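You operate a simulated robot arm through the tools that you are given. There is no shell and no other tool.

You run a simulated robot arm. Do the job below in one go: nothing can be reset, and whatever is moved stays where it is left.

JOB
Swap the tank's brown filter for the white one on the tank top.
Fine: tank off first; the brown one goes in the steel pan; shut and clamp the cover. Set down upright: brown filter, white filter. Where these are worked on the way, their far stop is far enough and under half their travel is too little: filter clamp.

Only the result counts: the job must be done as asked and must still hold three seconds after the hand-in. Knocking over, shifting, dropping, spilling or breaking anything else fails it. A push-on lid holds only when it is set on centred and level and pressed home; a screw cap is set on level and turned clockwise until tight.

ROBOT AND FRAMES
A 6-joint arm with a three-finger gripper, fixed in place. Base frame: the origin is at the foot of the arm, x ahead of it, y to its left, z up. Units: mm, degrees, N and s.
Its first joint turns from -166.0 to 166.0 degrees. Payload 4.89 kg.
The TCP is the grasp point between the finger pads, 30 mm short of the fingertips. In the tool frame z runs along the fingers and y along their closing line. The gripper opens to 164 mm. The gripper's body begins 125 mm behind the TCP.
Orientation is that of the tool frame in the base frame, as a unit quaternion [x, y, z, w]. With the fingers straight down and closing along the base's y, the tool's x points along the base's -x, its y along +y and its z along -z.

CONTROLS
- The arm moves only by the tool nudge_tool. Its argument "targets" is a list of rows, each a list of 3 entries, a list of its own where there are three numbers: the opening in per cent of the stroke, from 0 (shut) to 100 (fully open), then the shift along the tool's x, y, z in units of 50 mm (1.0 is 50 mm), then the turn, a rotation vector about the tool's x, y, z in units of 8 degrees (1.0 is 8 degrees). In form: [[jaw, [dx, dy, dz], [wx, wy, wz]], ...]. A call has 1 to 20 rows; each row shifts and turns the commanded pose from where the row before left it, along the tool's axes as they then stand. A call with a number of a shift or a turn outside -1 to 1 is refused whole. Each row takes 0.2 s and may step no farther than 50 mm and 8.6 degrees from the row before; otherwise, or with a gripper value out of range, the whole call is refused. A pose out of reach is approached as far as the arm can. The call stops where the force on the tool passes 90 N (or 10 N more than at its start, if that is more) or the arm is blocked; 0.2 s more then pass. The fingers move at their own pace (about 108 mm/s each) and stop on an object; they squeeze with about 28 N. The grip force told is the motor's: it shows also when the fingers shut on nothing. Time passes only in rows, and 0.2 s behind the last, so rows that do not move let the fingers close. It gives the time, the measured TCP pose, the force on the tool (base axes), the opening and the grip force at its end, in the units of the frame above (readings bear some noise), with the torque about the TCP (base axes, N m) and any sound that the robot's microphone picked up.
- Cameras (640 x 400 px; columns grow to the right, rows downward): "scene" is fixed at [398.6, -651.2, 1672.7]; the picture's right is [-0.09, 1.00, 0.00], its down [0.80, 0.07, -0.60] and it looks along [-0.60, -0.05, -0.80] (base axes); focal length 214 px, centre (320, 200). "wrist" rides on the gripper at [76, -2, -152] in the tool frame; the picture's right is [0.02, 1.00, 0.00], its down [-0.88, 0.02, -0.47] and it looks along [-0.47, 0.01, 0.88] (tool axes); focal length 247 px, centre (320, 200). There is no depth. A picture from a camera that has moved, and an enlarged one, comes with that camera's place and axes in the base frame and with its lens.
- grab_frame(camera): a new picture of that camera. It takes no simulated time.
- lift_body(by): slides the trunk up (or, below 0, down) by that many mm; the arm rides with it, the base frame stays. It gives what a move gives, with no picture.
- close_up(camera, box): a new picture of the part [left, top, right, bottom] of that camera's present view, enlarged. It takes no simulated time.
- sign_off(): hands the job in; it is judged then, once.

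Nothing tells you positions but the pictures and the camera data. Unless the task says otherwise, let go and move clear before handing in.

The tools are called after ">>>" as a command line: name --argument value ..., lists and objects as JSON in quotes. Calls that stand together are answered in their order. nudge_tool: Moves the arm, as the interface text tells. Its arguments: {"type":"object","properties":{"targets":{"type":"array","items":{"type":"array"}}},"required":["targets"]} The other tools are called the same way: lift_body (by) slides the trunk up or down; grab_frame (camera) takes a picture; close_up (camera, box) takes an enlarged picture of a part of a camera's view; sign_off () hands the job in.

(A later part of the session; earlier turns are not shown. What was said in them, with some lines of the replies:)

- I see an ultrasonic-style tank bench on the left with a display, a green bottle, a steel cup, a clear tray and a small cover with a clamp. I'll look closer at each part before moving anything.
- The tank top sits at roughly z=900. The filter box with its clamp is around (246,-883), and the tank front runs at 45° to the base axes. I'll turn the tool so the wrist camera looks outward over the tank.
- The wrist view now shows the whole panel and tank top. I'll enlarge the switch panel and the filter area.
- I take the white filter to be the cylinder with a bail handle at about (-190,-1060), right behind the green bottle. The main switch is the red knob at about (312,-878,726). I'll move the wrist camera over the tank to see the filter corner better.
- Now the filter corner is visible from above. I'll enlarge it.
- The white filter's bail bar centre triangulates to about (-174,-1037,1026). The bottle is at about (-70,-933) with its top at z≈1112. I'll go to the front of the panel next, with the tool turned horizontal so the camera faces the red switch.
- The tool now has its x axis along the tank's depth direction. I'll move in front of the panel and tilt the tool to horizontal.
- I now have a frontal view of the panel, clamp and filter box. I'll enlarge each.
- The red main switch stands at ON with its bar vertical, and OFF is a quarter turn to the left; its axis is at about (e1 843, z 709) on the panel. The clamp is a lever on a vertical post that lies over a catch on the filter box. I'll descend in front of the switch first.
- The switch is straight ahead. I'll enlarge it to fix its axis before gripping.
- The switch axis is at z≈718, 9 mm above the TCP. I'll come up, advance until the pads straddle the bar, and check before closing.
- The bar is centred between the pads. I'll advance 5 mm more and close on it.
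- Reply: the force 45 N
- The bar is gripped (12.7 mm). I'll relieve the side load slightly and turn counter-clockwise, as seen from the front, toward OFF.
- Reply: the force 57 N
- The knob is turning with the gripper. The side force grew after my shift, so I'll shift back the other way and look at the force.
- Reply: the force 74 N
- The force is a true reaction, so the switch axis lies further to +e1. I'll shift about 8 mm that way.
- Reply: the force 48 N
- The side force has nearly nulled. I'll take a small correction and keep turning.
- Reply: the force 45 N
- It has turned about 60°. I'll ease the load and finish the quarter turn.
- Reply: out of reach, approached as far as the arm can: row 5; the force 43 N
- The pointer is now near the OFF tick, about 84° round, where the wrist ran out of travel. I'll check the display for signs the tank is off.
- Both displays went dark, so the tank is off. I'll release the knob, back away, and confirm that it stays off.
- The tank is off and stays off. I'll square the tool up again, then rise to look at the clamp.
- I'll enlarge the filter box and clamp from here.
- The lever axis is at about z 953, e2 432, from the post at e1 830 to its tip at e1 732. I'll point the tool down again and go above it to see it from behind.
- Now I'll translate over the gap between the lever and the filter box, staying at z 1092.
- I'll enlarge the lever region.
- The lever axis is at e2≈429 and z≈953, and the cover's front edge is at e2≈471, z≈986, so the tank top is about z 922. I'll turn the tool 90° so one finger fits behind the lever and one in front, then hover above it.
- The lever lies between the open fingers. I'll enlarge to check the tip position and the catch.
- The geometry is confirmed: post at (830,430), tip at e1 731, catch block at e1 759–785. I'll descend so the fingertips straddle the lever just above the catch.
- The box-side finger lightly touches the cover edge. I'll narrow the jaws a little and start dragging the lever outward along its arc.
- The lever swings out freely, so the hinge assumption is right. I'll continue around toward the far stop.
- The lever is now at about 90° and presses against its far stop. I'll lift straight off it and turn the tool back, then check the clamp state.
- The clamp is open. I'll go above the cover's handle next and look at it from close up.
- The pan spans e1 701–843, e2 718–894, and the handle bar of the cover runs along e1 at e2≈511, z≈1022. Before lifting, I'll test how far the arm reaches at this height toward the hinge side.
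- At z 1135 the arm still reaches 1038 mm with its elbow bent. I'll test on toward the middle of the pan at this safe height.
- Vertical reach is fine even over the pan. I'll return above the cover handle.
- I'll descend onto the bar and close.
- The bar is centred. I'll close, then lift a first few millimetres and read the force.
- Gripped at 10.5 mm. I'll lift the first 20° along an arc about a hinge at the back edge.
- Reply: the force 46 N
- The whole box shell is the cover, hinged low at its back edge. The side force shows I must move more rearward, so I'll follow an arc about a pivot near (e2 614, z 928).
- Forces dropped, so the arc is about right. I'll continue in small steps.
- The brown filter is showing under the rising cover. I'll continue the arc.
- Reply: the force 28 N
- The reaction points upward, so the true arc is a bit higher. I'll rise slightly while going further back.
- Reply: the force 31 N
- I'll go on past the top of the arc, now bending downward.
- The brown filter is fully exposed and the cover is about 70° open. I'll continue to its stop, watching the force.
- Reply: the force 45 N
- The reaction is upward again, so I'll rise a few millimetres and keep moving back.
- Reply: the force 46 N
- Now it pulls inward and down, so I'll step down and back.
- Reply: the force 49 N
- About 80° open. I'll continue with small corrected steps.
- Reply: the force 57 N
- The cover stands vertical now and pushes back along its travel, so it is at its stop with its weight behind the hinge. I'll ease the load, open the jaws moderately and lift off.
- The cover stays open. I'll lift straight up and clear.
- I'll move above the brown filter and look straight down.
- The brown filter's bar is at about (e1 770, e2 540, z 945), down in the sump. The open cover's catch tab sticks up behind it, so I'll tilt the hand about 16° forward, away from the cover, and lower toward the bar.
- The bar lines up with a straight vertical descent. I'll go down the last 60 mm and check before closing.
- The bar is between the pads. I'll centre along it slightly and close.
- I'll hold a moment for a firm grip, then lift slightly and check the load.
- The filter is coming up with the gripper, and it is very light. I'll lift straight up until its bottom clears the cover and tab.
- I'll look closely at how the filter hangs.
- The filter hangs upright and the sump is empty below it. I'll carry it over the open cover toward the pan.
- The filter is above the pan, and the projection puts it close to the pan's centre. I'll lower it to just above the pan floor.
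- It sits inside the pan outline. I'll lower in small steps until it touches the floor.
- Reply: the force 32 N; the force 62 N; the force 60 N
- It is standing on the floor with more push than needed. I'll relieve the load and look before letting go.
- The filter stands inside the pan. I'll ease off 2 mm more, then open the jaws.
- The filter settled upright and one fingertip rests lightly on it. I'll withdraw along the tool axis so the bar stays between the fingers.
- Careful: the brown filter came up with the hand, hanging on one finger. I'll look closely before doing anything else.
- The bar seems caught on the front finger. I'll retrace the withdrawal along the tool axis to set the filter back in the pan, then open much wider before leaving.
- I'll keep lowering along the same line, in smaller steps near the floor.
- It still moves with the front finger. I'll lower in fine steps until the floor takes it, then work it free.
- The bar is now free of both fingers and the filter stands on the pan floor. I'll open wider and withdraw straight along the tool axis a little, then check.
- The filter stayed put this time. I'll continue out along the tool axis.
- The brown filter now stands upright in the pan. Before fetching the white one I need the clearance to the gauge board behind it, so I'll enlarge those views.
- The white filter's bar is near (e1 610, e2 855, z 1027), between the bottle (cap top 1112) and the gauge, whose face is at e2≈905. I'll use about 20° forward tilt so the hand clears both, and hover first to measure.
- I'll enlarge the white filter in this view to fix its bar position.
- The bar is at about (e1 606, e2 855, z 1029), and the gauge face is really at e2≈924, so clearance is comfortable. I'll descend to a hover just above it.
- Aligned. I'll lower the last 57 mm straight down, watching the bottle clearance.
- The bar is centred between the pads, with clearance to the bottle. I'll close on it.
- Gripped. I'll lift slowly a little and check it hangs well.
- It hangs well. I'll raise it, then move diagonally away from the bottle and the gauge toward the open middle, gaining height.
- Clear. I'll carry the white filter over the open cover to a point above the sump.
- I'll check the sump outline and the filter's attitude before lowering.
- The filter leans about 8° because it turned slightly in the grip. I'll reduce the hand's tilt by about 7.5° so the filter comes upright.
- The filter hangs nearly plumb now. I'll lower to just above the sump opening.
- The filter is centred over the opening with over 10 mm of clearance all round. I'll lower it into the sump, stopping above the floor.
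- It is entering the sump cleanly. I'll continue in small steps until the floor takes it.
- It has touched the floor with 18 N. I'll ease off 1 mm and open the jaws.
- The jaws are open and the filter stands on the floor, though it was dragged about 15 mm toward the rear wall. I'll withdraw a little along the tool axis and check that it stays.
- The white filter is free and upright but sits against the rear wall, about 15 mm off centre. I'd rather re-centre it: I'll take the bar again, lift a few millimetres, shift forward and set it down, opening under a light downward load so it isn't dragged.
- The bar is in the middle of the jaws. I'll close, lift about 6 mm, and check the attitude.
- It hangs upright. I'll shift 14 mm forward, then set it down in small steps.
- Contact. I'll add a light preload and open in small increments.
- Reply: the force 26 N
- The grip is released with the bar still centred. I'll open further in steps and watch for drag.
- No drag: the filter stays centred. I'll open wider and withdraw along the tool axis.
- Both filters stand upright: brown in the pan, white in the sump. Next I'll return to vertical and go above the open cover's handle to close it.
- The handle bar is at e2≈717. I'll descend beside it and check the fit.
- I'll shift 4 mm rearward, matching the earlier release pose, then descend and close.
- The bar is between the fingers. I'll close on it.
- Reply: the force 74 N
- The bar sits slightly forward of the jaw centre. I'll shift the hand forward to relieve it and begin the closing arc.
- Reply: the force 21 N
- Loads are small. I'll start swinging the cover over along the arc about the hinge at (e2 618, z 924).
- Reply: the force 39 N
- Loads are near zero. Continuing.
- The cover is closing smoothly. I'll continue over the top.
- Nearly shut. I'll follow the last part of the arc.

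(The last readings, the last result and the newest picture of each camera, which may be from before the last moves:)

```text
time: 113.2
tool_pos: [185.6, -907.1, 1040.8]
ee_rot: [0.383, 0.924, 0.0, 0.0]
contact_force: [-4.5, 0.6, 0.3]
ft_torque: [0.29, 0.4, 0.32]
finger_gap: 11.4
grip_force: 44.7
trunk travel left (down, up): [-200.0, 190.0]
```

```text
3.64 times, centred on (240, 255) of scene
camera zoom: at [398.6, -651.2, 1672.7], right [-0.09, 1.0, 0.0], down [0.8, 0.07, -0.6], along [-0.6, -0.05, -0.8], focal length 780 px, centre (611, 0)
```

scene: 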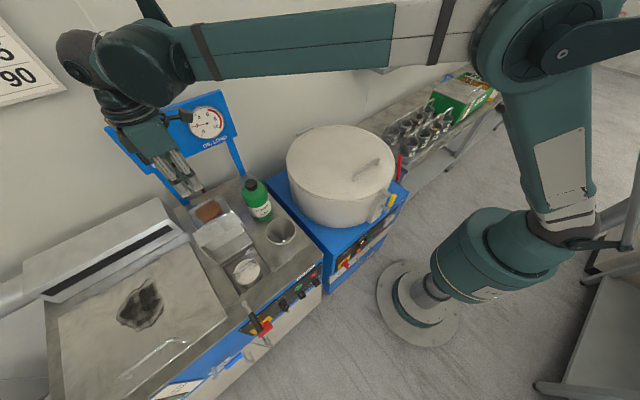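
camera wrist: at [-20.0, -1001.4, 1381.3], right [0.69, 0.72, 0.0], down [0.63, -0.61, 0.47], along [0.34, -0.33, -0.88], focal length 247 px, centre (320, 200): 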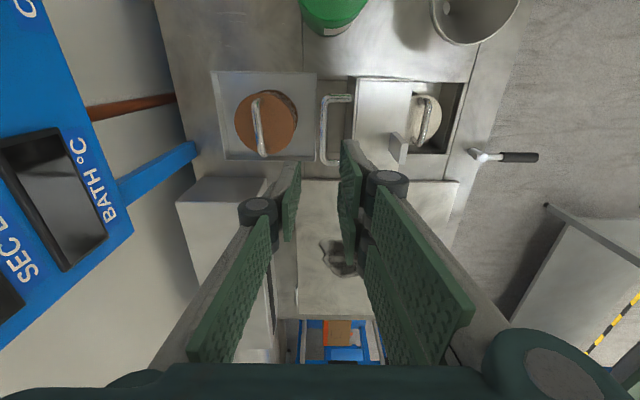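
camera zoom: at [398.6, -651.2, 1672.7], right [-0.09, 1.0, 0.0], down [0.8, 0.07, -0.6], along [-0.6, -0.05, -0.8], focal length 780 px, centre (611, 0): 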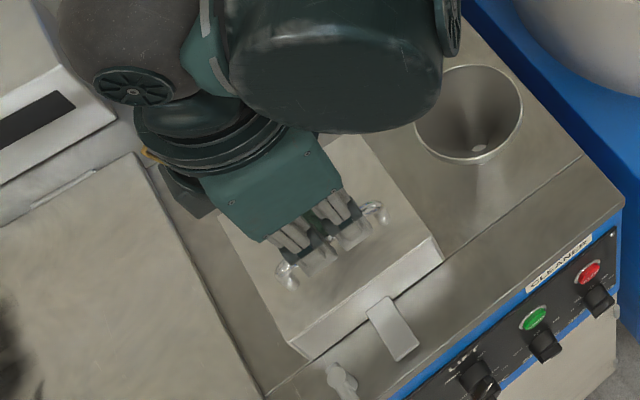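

It looks shut. I'll press down in small steps to confirm it is fully seated.

>>> nudge_tool --targets '[[0, [0, 0.03, 0.06], [0, 0, 0]]]'

>>> nudge_tool --targets '[[0, [0, 0.0, 0.05], [0, 0, 0]]]'

```text
time: 113.6
tool_pos: [187.1, -906.6, 1041.1]
ee_rot: [0.384, 0.924, -0.001, 0.0]
contact_force: [-10.2, -23.9, 38.5]
ft_torque: [-0.89, 0.06, 1.15]
finger_gap: 11.5
grip_force: 45.6
trunk travel left (down, up): [-200.0, 190.0]
```

```text
time: 114.0
tool_pos: [185.3, -905.9, 1038.3]
ee_rot: [0.383, 0.924, 0.0, 0.0]
contact_force: [-15.5, -25.3, 40.5]
ft_torque: [-0.51, 0.12, 0.54]
finger_gap: 11.4
grip_force: 45.1
trunk travel left (down, up): [-200.0, 190.0]
```

It is seated hard on the tank. I'll ease off, open the jaws and lift away.

>>> nudge_tool --targets '[[0, [0, -0.02, -0.08], [0, 0, 0]], [14, [0, 0, 0], [0, 0, 0]], [28, [0, 0, 0], [0, 0, 0]], [28, [0, 0, 0], [0, 0, 0]], [28, [0, 0, -0.2], [0, 0, 0]]]'

>>> grab_frame --camera "wrist"

>>> close_up --camera "scene" --box '[170, 200, 310, 310]'

```text
time: 115.2
tool_pos: [187.2, -907.4, 1050.5]
ee_rot: [0.384, 0.923, 0.0, 0.0]
contact_force: [0.3, -1.0, -0.5]
ft_torque: [0.05, -0.01, 0.02]
finger_gap: 45.6
grip_force: 0.0
trunk travel left (down, up): [-200.0, 190.0]
```

```text
taken
camera wrist: at [131.5, -854.0, 1203.7], right [0.69, 0.72, 0.0], down [0.64, -0.61, 0.47], along [0.34, -0.33, -0.88], focal length 247 px, centre (320, 200)
```

wrist: 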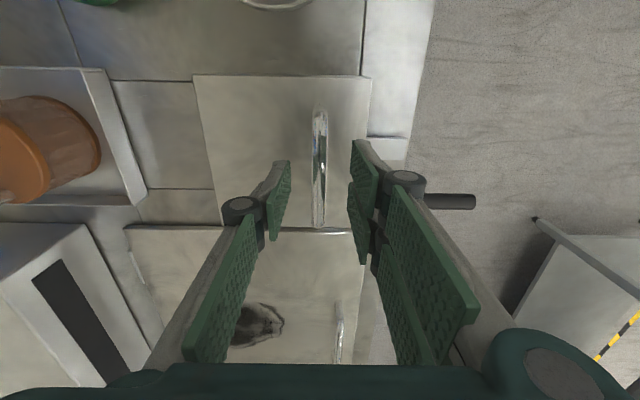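

```text
3.64 times, centred on (240, 255) of scene
camera zoom: at [398.6, -651.2, 1672.7], right [-0.09, 1.0, 0.0], down [0.8, 0.07, -0.6], along [-0.6, -0.05, -0.8], focal length 780 px, centre (611, 0)
```

zoom: 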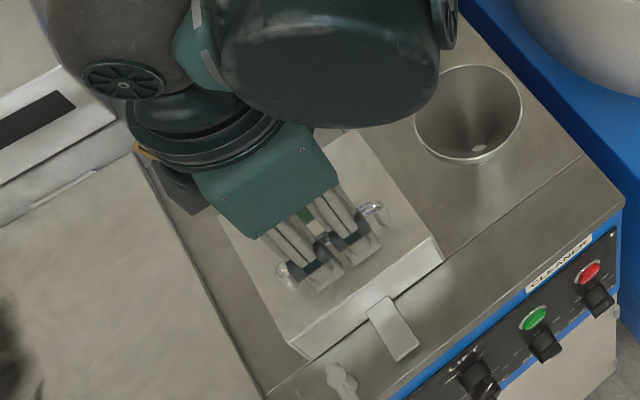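

The cover is shut. Now I'll rise and go to the clamp lever, which still points outward, and turn the tool to straddle it.

>>> nudge_tool --targets '[[24, [0, 0, -0.9], [0, 0, 0]], [24, [0, 0, -0.85], [0, 0, 0]], [24, [-0.29, 0.82, 0], [0, 0, 0]], [24, [-0.29, 0.82, 0], [0, 0, 0]], [24, [-0.29, 0.82, 0], [0, 0, 0]], [24, [-0.29, 0.82, 0], [0, 0, 0]], [24, [0, 0, 0], [0, 0, 1]], [24, [0, 0, 0], [0, 0, 1]], [24, [0, 0, 0], [0, 0, 1]], [24, [0, 0, 0], [0, 0, 1]], [24, [0, 0, 0], [0, 0, 1]], [24, [0, 0, 0], [0, 0, 1]], [24, [0, 0, 0], [0, 0, 1]], [24, [0, 0, 0], [0, 0, 1]], [24, [0, 0, 0], [0, 0, 1]], [24, [0, 0, 0], [0, 0, 1]], [24, [0, 0, 0], [0, 0, 1]], [24, [0, 0, 0], [0, 0, 0.25]]]'

>>> grab_frame --camera "wrist"

>>> close_up --camera "wrist" --box '[240, 80, 400, 240]'

>>> grab_frame --camera "scene"

```text
time: 119.0
tool_pos: [343.3, -832.2, 1137.2]
ee_rot: [0.925, 0.381, 0.0, -0.001]
contact_force: [-0.5, 0.1, -0.5]
ft_torque: [-0.02, 0.01, 0.0]
finger_gap: 39.3
grip_force: 0.1
trunk travel left (down, up): [-200.0, 190.0]
```

```text
taken
camera wrist: at [396.2, -777.2, 1291.1], right [0.72, -0.69, 0.0], down [-0.61, -0.63, 0.47], along [-0.33, -0.34, -0.88], focal length 247 px, centre (320, 200)
```

wrist: 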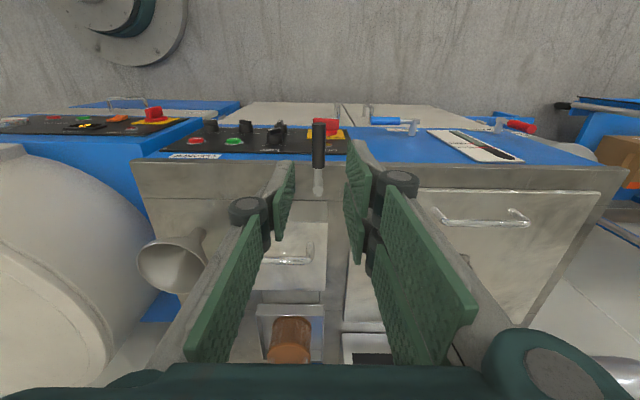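

```text
2.50 times, centred on (320, 160) of wrist
camera zoom: at [396.2, -777.2, 1291.1], right [0.72, -0.69, 0.0], down [-0.61, -0.63, 0.47], along [-0.33, -0.34, -0.88], focal length 617 px, centre (320, 300)
```

zoom: 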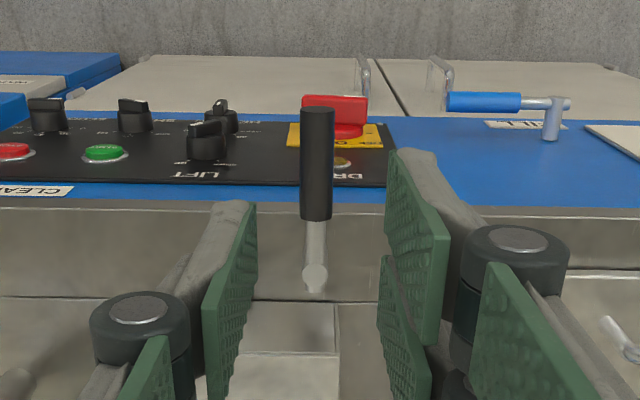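

```text
taken
```

scene: 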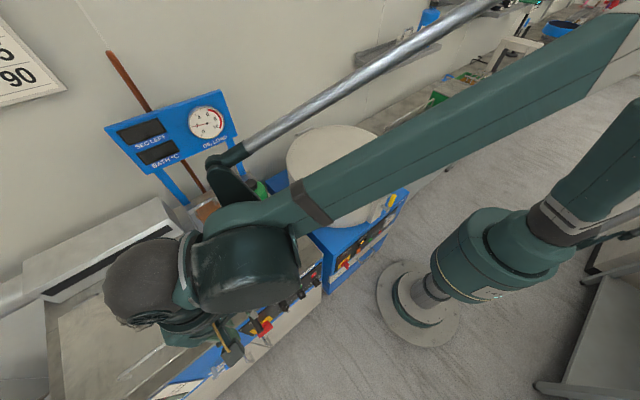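

The lever points straight out at 90°, centred between the fingers. I'll descend onto it and narrow the jaws around it.

>>> nudge_tool --targets '[[24, [0, -0.02, 0.8], [0, 0, 0]], [24, [0, 0, 0.8], [0, 0, 0]], [24, [0, 0, 0.8], [0, 0, 0]], [24, [0, 0, 0.82], [0, 0, 0]], [15, [0, 0, 0], [0, 0, 0]], [15, [0, 0, 0], [0, 0, 0]]]'

>>> close_up --camera "wrist" --box '[240, 80, 400, 240]'

```text
time: 120.4
tool_pos: [342.9, -832.8, 976.8]
ee_rot: [0.924, 0.381, 0.0, -0.001]
contact_force: [0.0, -0.5, -0.1]
ft_torque: [0.04, 0.02, 0.03]
finger_gap: 24.3
grip_force: 0.1
trunk travel left (down, up): [-200.0, 190.0]
```

```text
2.50 times, centred on (320, 160) of wrist
camera zoom: at [395.1, -777.0, 1129.7], right [0.72, -0.69, 0.0], down [-0.61, -0.63, 0.47], along [-0.33, -0.34, -0.88], focal length 617 px, centre (320, 300)
```

zoom: 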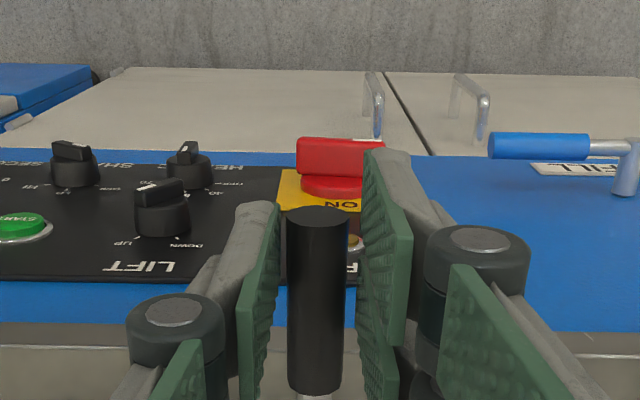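

The lever lies between the fingers. I'll swing it back toward the closed position along the same arc.

>>> nudge_tool --targets '[[15, [-0.0165, -0.2357, 0], [0, 0, -1]], [15, [-0.0165, -0.2357, 0], [0, 0, -1]], [15, [-0.0165, -0.2357, 0], [0, 0, -1]], [15, [-0.0165, -0.2357, 0], [0, 0, -1]], [15, [-0.0165, -0.2357, 0], [0, 0, -1]], [15, [-0.0165, -0.2357, 0], [0, 0, -1]], [15, [-0.0165, -0.2357, 0], [0, 0, -1]], [15, [-0.0165, -0.2357, 0], [0, 0, -1]]]'

>>> close_up --camera "wrist" --box '[220, 80, 420, 240]'

```text
time: 122.2
tool_pos: [256.3, -811.5, 977.5]
ee_rot: [0.581, 0.814, 0.0, -0.001]
contact_force: [1.0, 0.9, -1.1]
ft_torque: [0.02, 0.01, 0.0]
finger_gap: 25.1
grip_force: 0.6
trunk travel left (down, up): [-200.0, 190.0]
```

```text
2.50 times, centred on (320, 160) of wrist
camera zoom: at [228.6, -739.4, 1130.3], right [0.94, 0.34, 0.0], down [0.3, -0.83, 0.47], along [0.16, -0.44, -0.88], focal length 617 px, centre (320, 300)
```

zoom: 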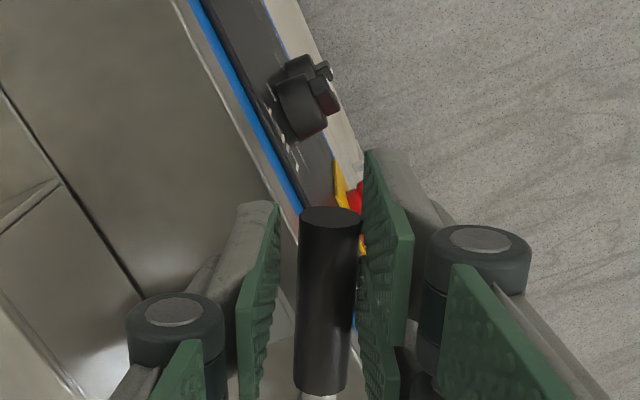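

>>> nudge_tool --targets '[[15, [-0.0165, -0.2357, 0], [0, 0, -1]], [15, [-0.0165, -0.2357, 0], [0, 0, -1]], [15, [-0.0165, -0.2357, 0], [0, 0, -1]]]'

>>> close_up --camera "wrist" --box '[220, 80, 420, 240]'

>>> close_up --camera "scene" --box '[190, 220, 310, 320]'

```text
time: 123.0
tool_pos: [226.1, -830.6, 977.0]
ee_rot: [0.399, 0.917, -0.001, -0.001]
contact_force: [-0.2, -0.3, -0.3]
ft_torque: [-0.04, 0.05, -0.03]
finger_gap: 24.8
grip_force: 0.1
trunk travel left (down, up): [-200.0, 190.0]
```

```text
2.50 times, centred on (320, 160) of wrist
camera zoom: at [171.7, -774.6, 1130.2], right [0.72, 0.7, 0.0], down [0.61, -0.63, 0.47], along [0.33, -0.34, -0.88], focal length 617 px, centre (320, 300)
```

zoom: 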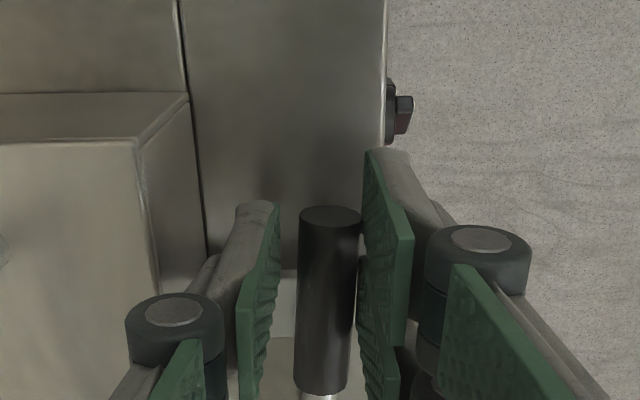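

```text
4.00 times, centred on (250, 270) of scene
camera zoom: at [398.6, -651.2, 1672.7], right [-0.09, 1.0, 0.0], down [0.8, 0.07, -0.6], along [-0.6, -0.05, -0.8], focal length 858 px, centre (600, -80)
```

zoom: 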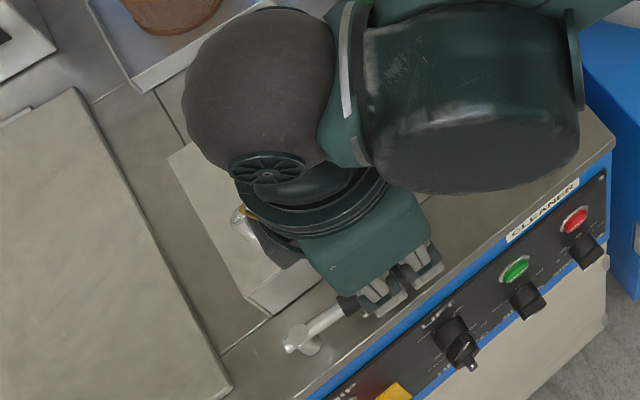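

The lever is within a few degrees of closed. I'll push the last few millimetres until it meets its stop.

>>> nudge_tool --targets '[[15, [0, -0.06, 0], [0, 0, -0.25]]]'

>>> nudge_tool --targets '[[14, [0, -0.06, 0], [0, 0, 0]]]'

>>> close_up --camera "wrist" --box '[220, 80, 420, 240]'

```text
time: 123.4
tool_pos: [222.5, -832.6, 977.7]
ee_rot: [0.383, 0.924, 0.0, -0.001]
contact_force: [0.2, 0.9, -0.2]
ft_torque: [0.03, -0.04, -0.02]
finger_gap: 25.2
grip_force: 0.7
trunk travel left (down, up): [-200.0, 190.0]
```

```text
time: 123.8
tool_pos: [220.4, -833.3, 977.0]
ee_rot: [0.384, 0.923, 0.0, -0.001]
contact_force: [2.0, 3.3, -0.3]
ft_torque: [0.1, -0.01, 0.13]
finger_gap: 24.8
grip_force: 2.6
trunk travel left (down, up): [-200.0, 190.0]
```

```text
2.50 times, centred on (320, 160) of wrist
camera zoom: at [165.2, -779.8, 1130.4], right [0.69, 0.72, 0.0], down [0.64, -0.61, 0.47], along [0.34, -0.33, -0.88], focal length 617 px, centre (320, 300)
```

zoom: 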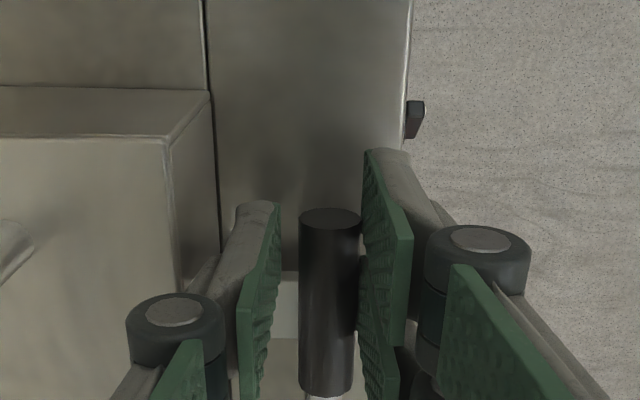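

>>> nudge_tool --targets '[[14, [0, -0.05, 0], [0, 0, 0]]]'

>>> close_up --camera "wrist" --box '[220, 80, 420, 240]'

```text
time: 124.2
tool_pos: [220.8, -834.0, 976.8]
ee_rot: [0.384, 0.923, -0.001, 0.0]
contact_force: [10.8, 15.0, -2.8]
ft_torque: [0.2, -0.03, 0.42]
finger_gap: 26.6
grip_force: 4.5
trunk travel left (down, up): [-200.0, 190.0]
```

```text
2.50 times, centred on (320, 160) of wrist
camera zoom: at [164.2, -780.8, 1130.5], right [0.69, 0.72, 0.0], down [0.64, -0.61, 0.47], along [0.34, -0.33, -0.88], focal length 617 px, centre (320, 300)
```

zoom: 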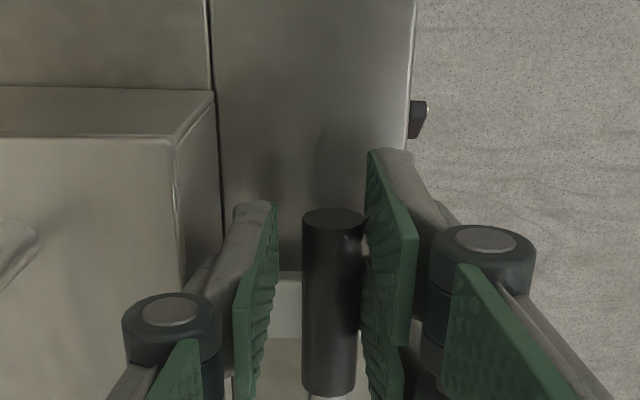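

The push met firm resistance with the lever back over its catch. I'll back off, lift clear and inspect everything.

>>> nudge_tool --targets '[[18, [0, 0.09, 0], [0, 0, 0]], [20, [0, 0, 0], [0, 0, 0]], [20, [0, 0, -0.5], [0, 0, 0]], [20, [0, 0, -0.9], [0, 0, 0]], [20, [0, 0, -0.9], [0, 0, 0]], [20, [0, 0.5, -0.8], [0, 0, 0]], [20, [0, 0.8, 0], [0, 0, 0]], [20, [0, 0.9, 0], [0, 0, 0]]]'

>>> grab_frame --camera "wrist"

>>> grab_frame --camera "scene"

```text
time: 126.0
tool_pos: [299.8, -754.9, 1131.7]
ee_rot: [0.385, 0.923, 0.0, 0.0]
contact_force: [-1.6, -0.7, 0.4]
ft_torque: [0.14, -0.26, 0.0]
finger_gap: 32.7
grip_force: 0.0
trunk travel left (down, up): [-200.0, 190.0]
```

```text
taken
camera wrist: at [243.5, -701.4, 1285.5], right [0.69, 0.72, 0.0], down [0.63, -0.61, 0.47], along [0.34, -0.33, -0.88], focal length 247 px, centre (320, 200)
```

wrist: 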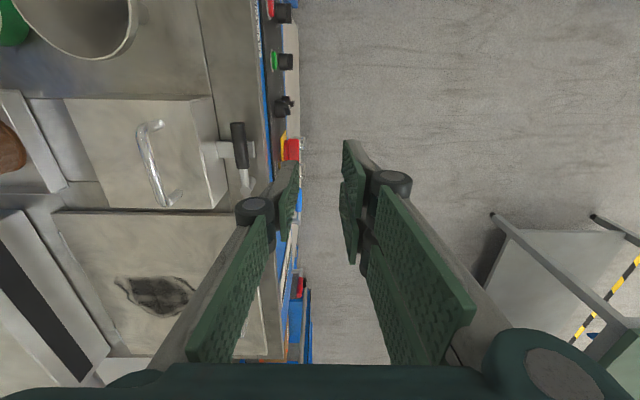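

```text
taken
```

scene: 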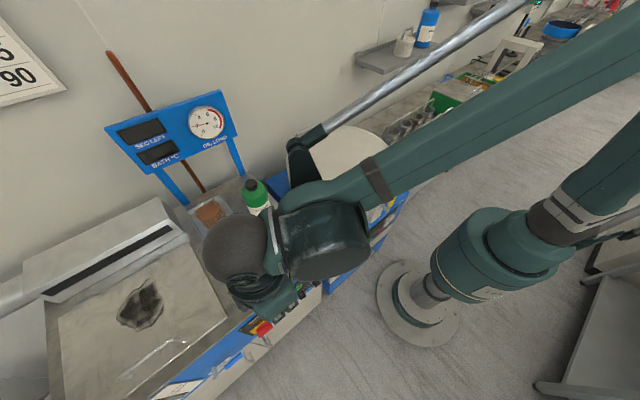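

I'll retreat toward the robot base so the scene camera gets a clear view for the final check.

>>> nudge_tool --targets '[[20, [0, 0.6, -0.7], [0, 0, 0]], [20, [0, 0.6, -0.7], [0, 0, 0]], [20, [0.3, 0.9, 0], [0, 0, 0]], [20, [0.3, 0.9, 0], [0, 0, 0]], [20, [0.3, 0.9, 0], [0, 0, 0]], [20, [0.6, 0.7, 0], [0, 0, 0]], [20, [0.6, 0.7, 0], [0, 0, 0]]]'

>>> grab_frame --camera "scene"

>>> close_up --camera "scene" --box '[170, 150, 330, 270]'

>>> close_up --camera "scene" --box '[200, 230, 340, 340]'

```text
time: 127.6
tool_pos: [414.7, -493.8, 1201.7]
ee_rot: [0.384, 0.923, 0.002, -0.001]
contact_force: [1.0, -1.4, -1.7]
ft_torque: [0.27, 0.11, 0.01]
finger_gap: 32.6
grip_force: 0.1
trunk travel left (down, up): [-200.0, 190.0]
```

```text
taken
```

scene: 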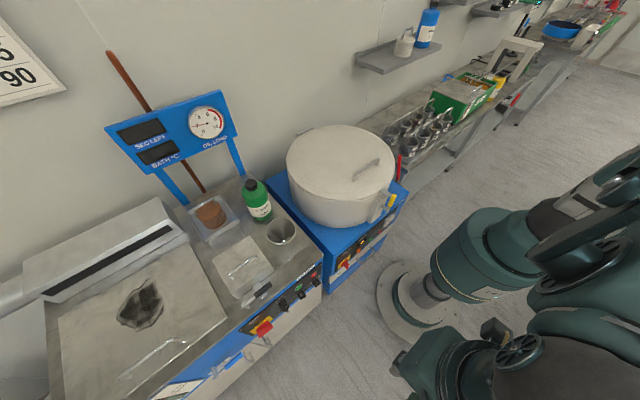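

```text
3.33 times, centred on (250, 210) of scene
camera zoom: at [398.6, -651.2, 1672.7], right [-0.09, 1.0, 0.0], down [0.8, 0.07, -0.6], along [-0.6, -0.05, -0.8], focal length 715 px, centre (553, 167)
```

zoom: 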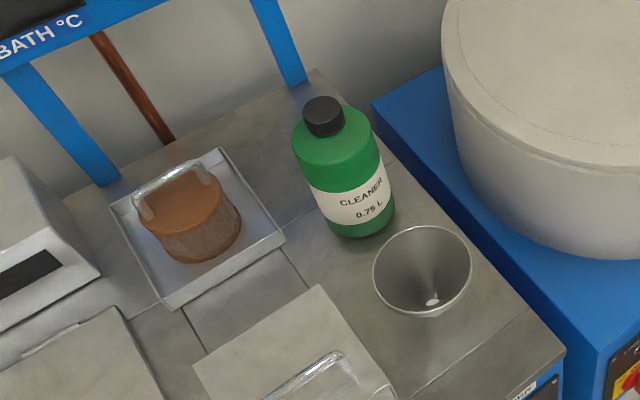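

```text
3.64 times, centred on (270, 285) of scene
camera zoom: at [398.6, -651.2, 1672.7], right [-0.09, 1.0, 0.0], down [0.8, 0.07, -0.6], along [-0.6, -0.05, -0.8], focal length 780 px, centre (502, -109)
```

zoom: 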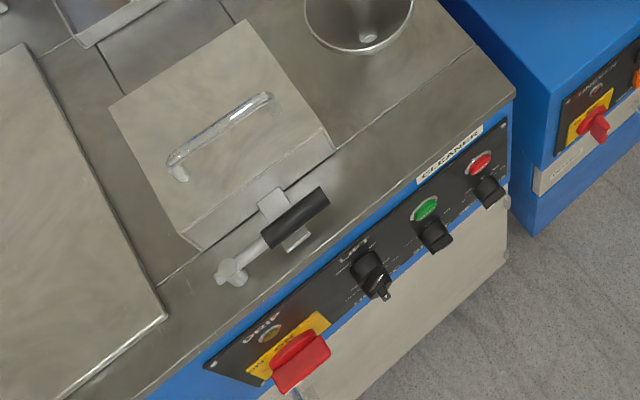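

Everything matches the job as far as I can see. The displays are dark with the main switch at OFF, and the brown filter stands upright in the steel pan. The white one went into the sump upright; the cover is shut over it and the clamp lever is back over its catch. The bottle, funnel and pot look unmoved and the hand is clear, so I'm handing in.

>>> sign_off

```text
The job is handed in.
```

The filter swap is finished and handed in. The tank is off, the white filter is in the sump, and the brown one is in the steel pan.

- **Tank:** the main switch turned to about 84° of its quarter turn toward OFF before the wrist ran out of travel. Both displays went dark and stayed dark.
- **Brown filter:** it stands upright in the pan. It snagged on a finger on the first release and came back up with the hand. I set it down again and it stayed on the second release.
- **White filter:** it stands upright in the sump. The first release dragged it about 15 mm toward the rear wall, so I picked it up again and centred it.
- **Cover and clamp:** the cover is shut and pressed down until it met firm resistance. The clamp lever is back over its catch, against its stop.
- **Surroundings:** in the last pictures the bottle, funnel and pot look unmoved, and the arm is clear of the tank.
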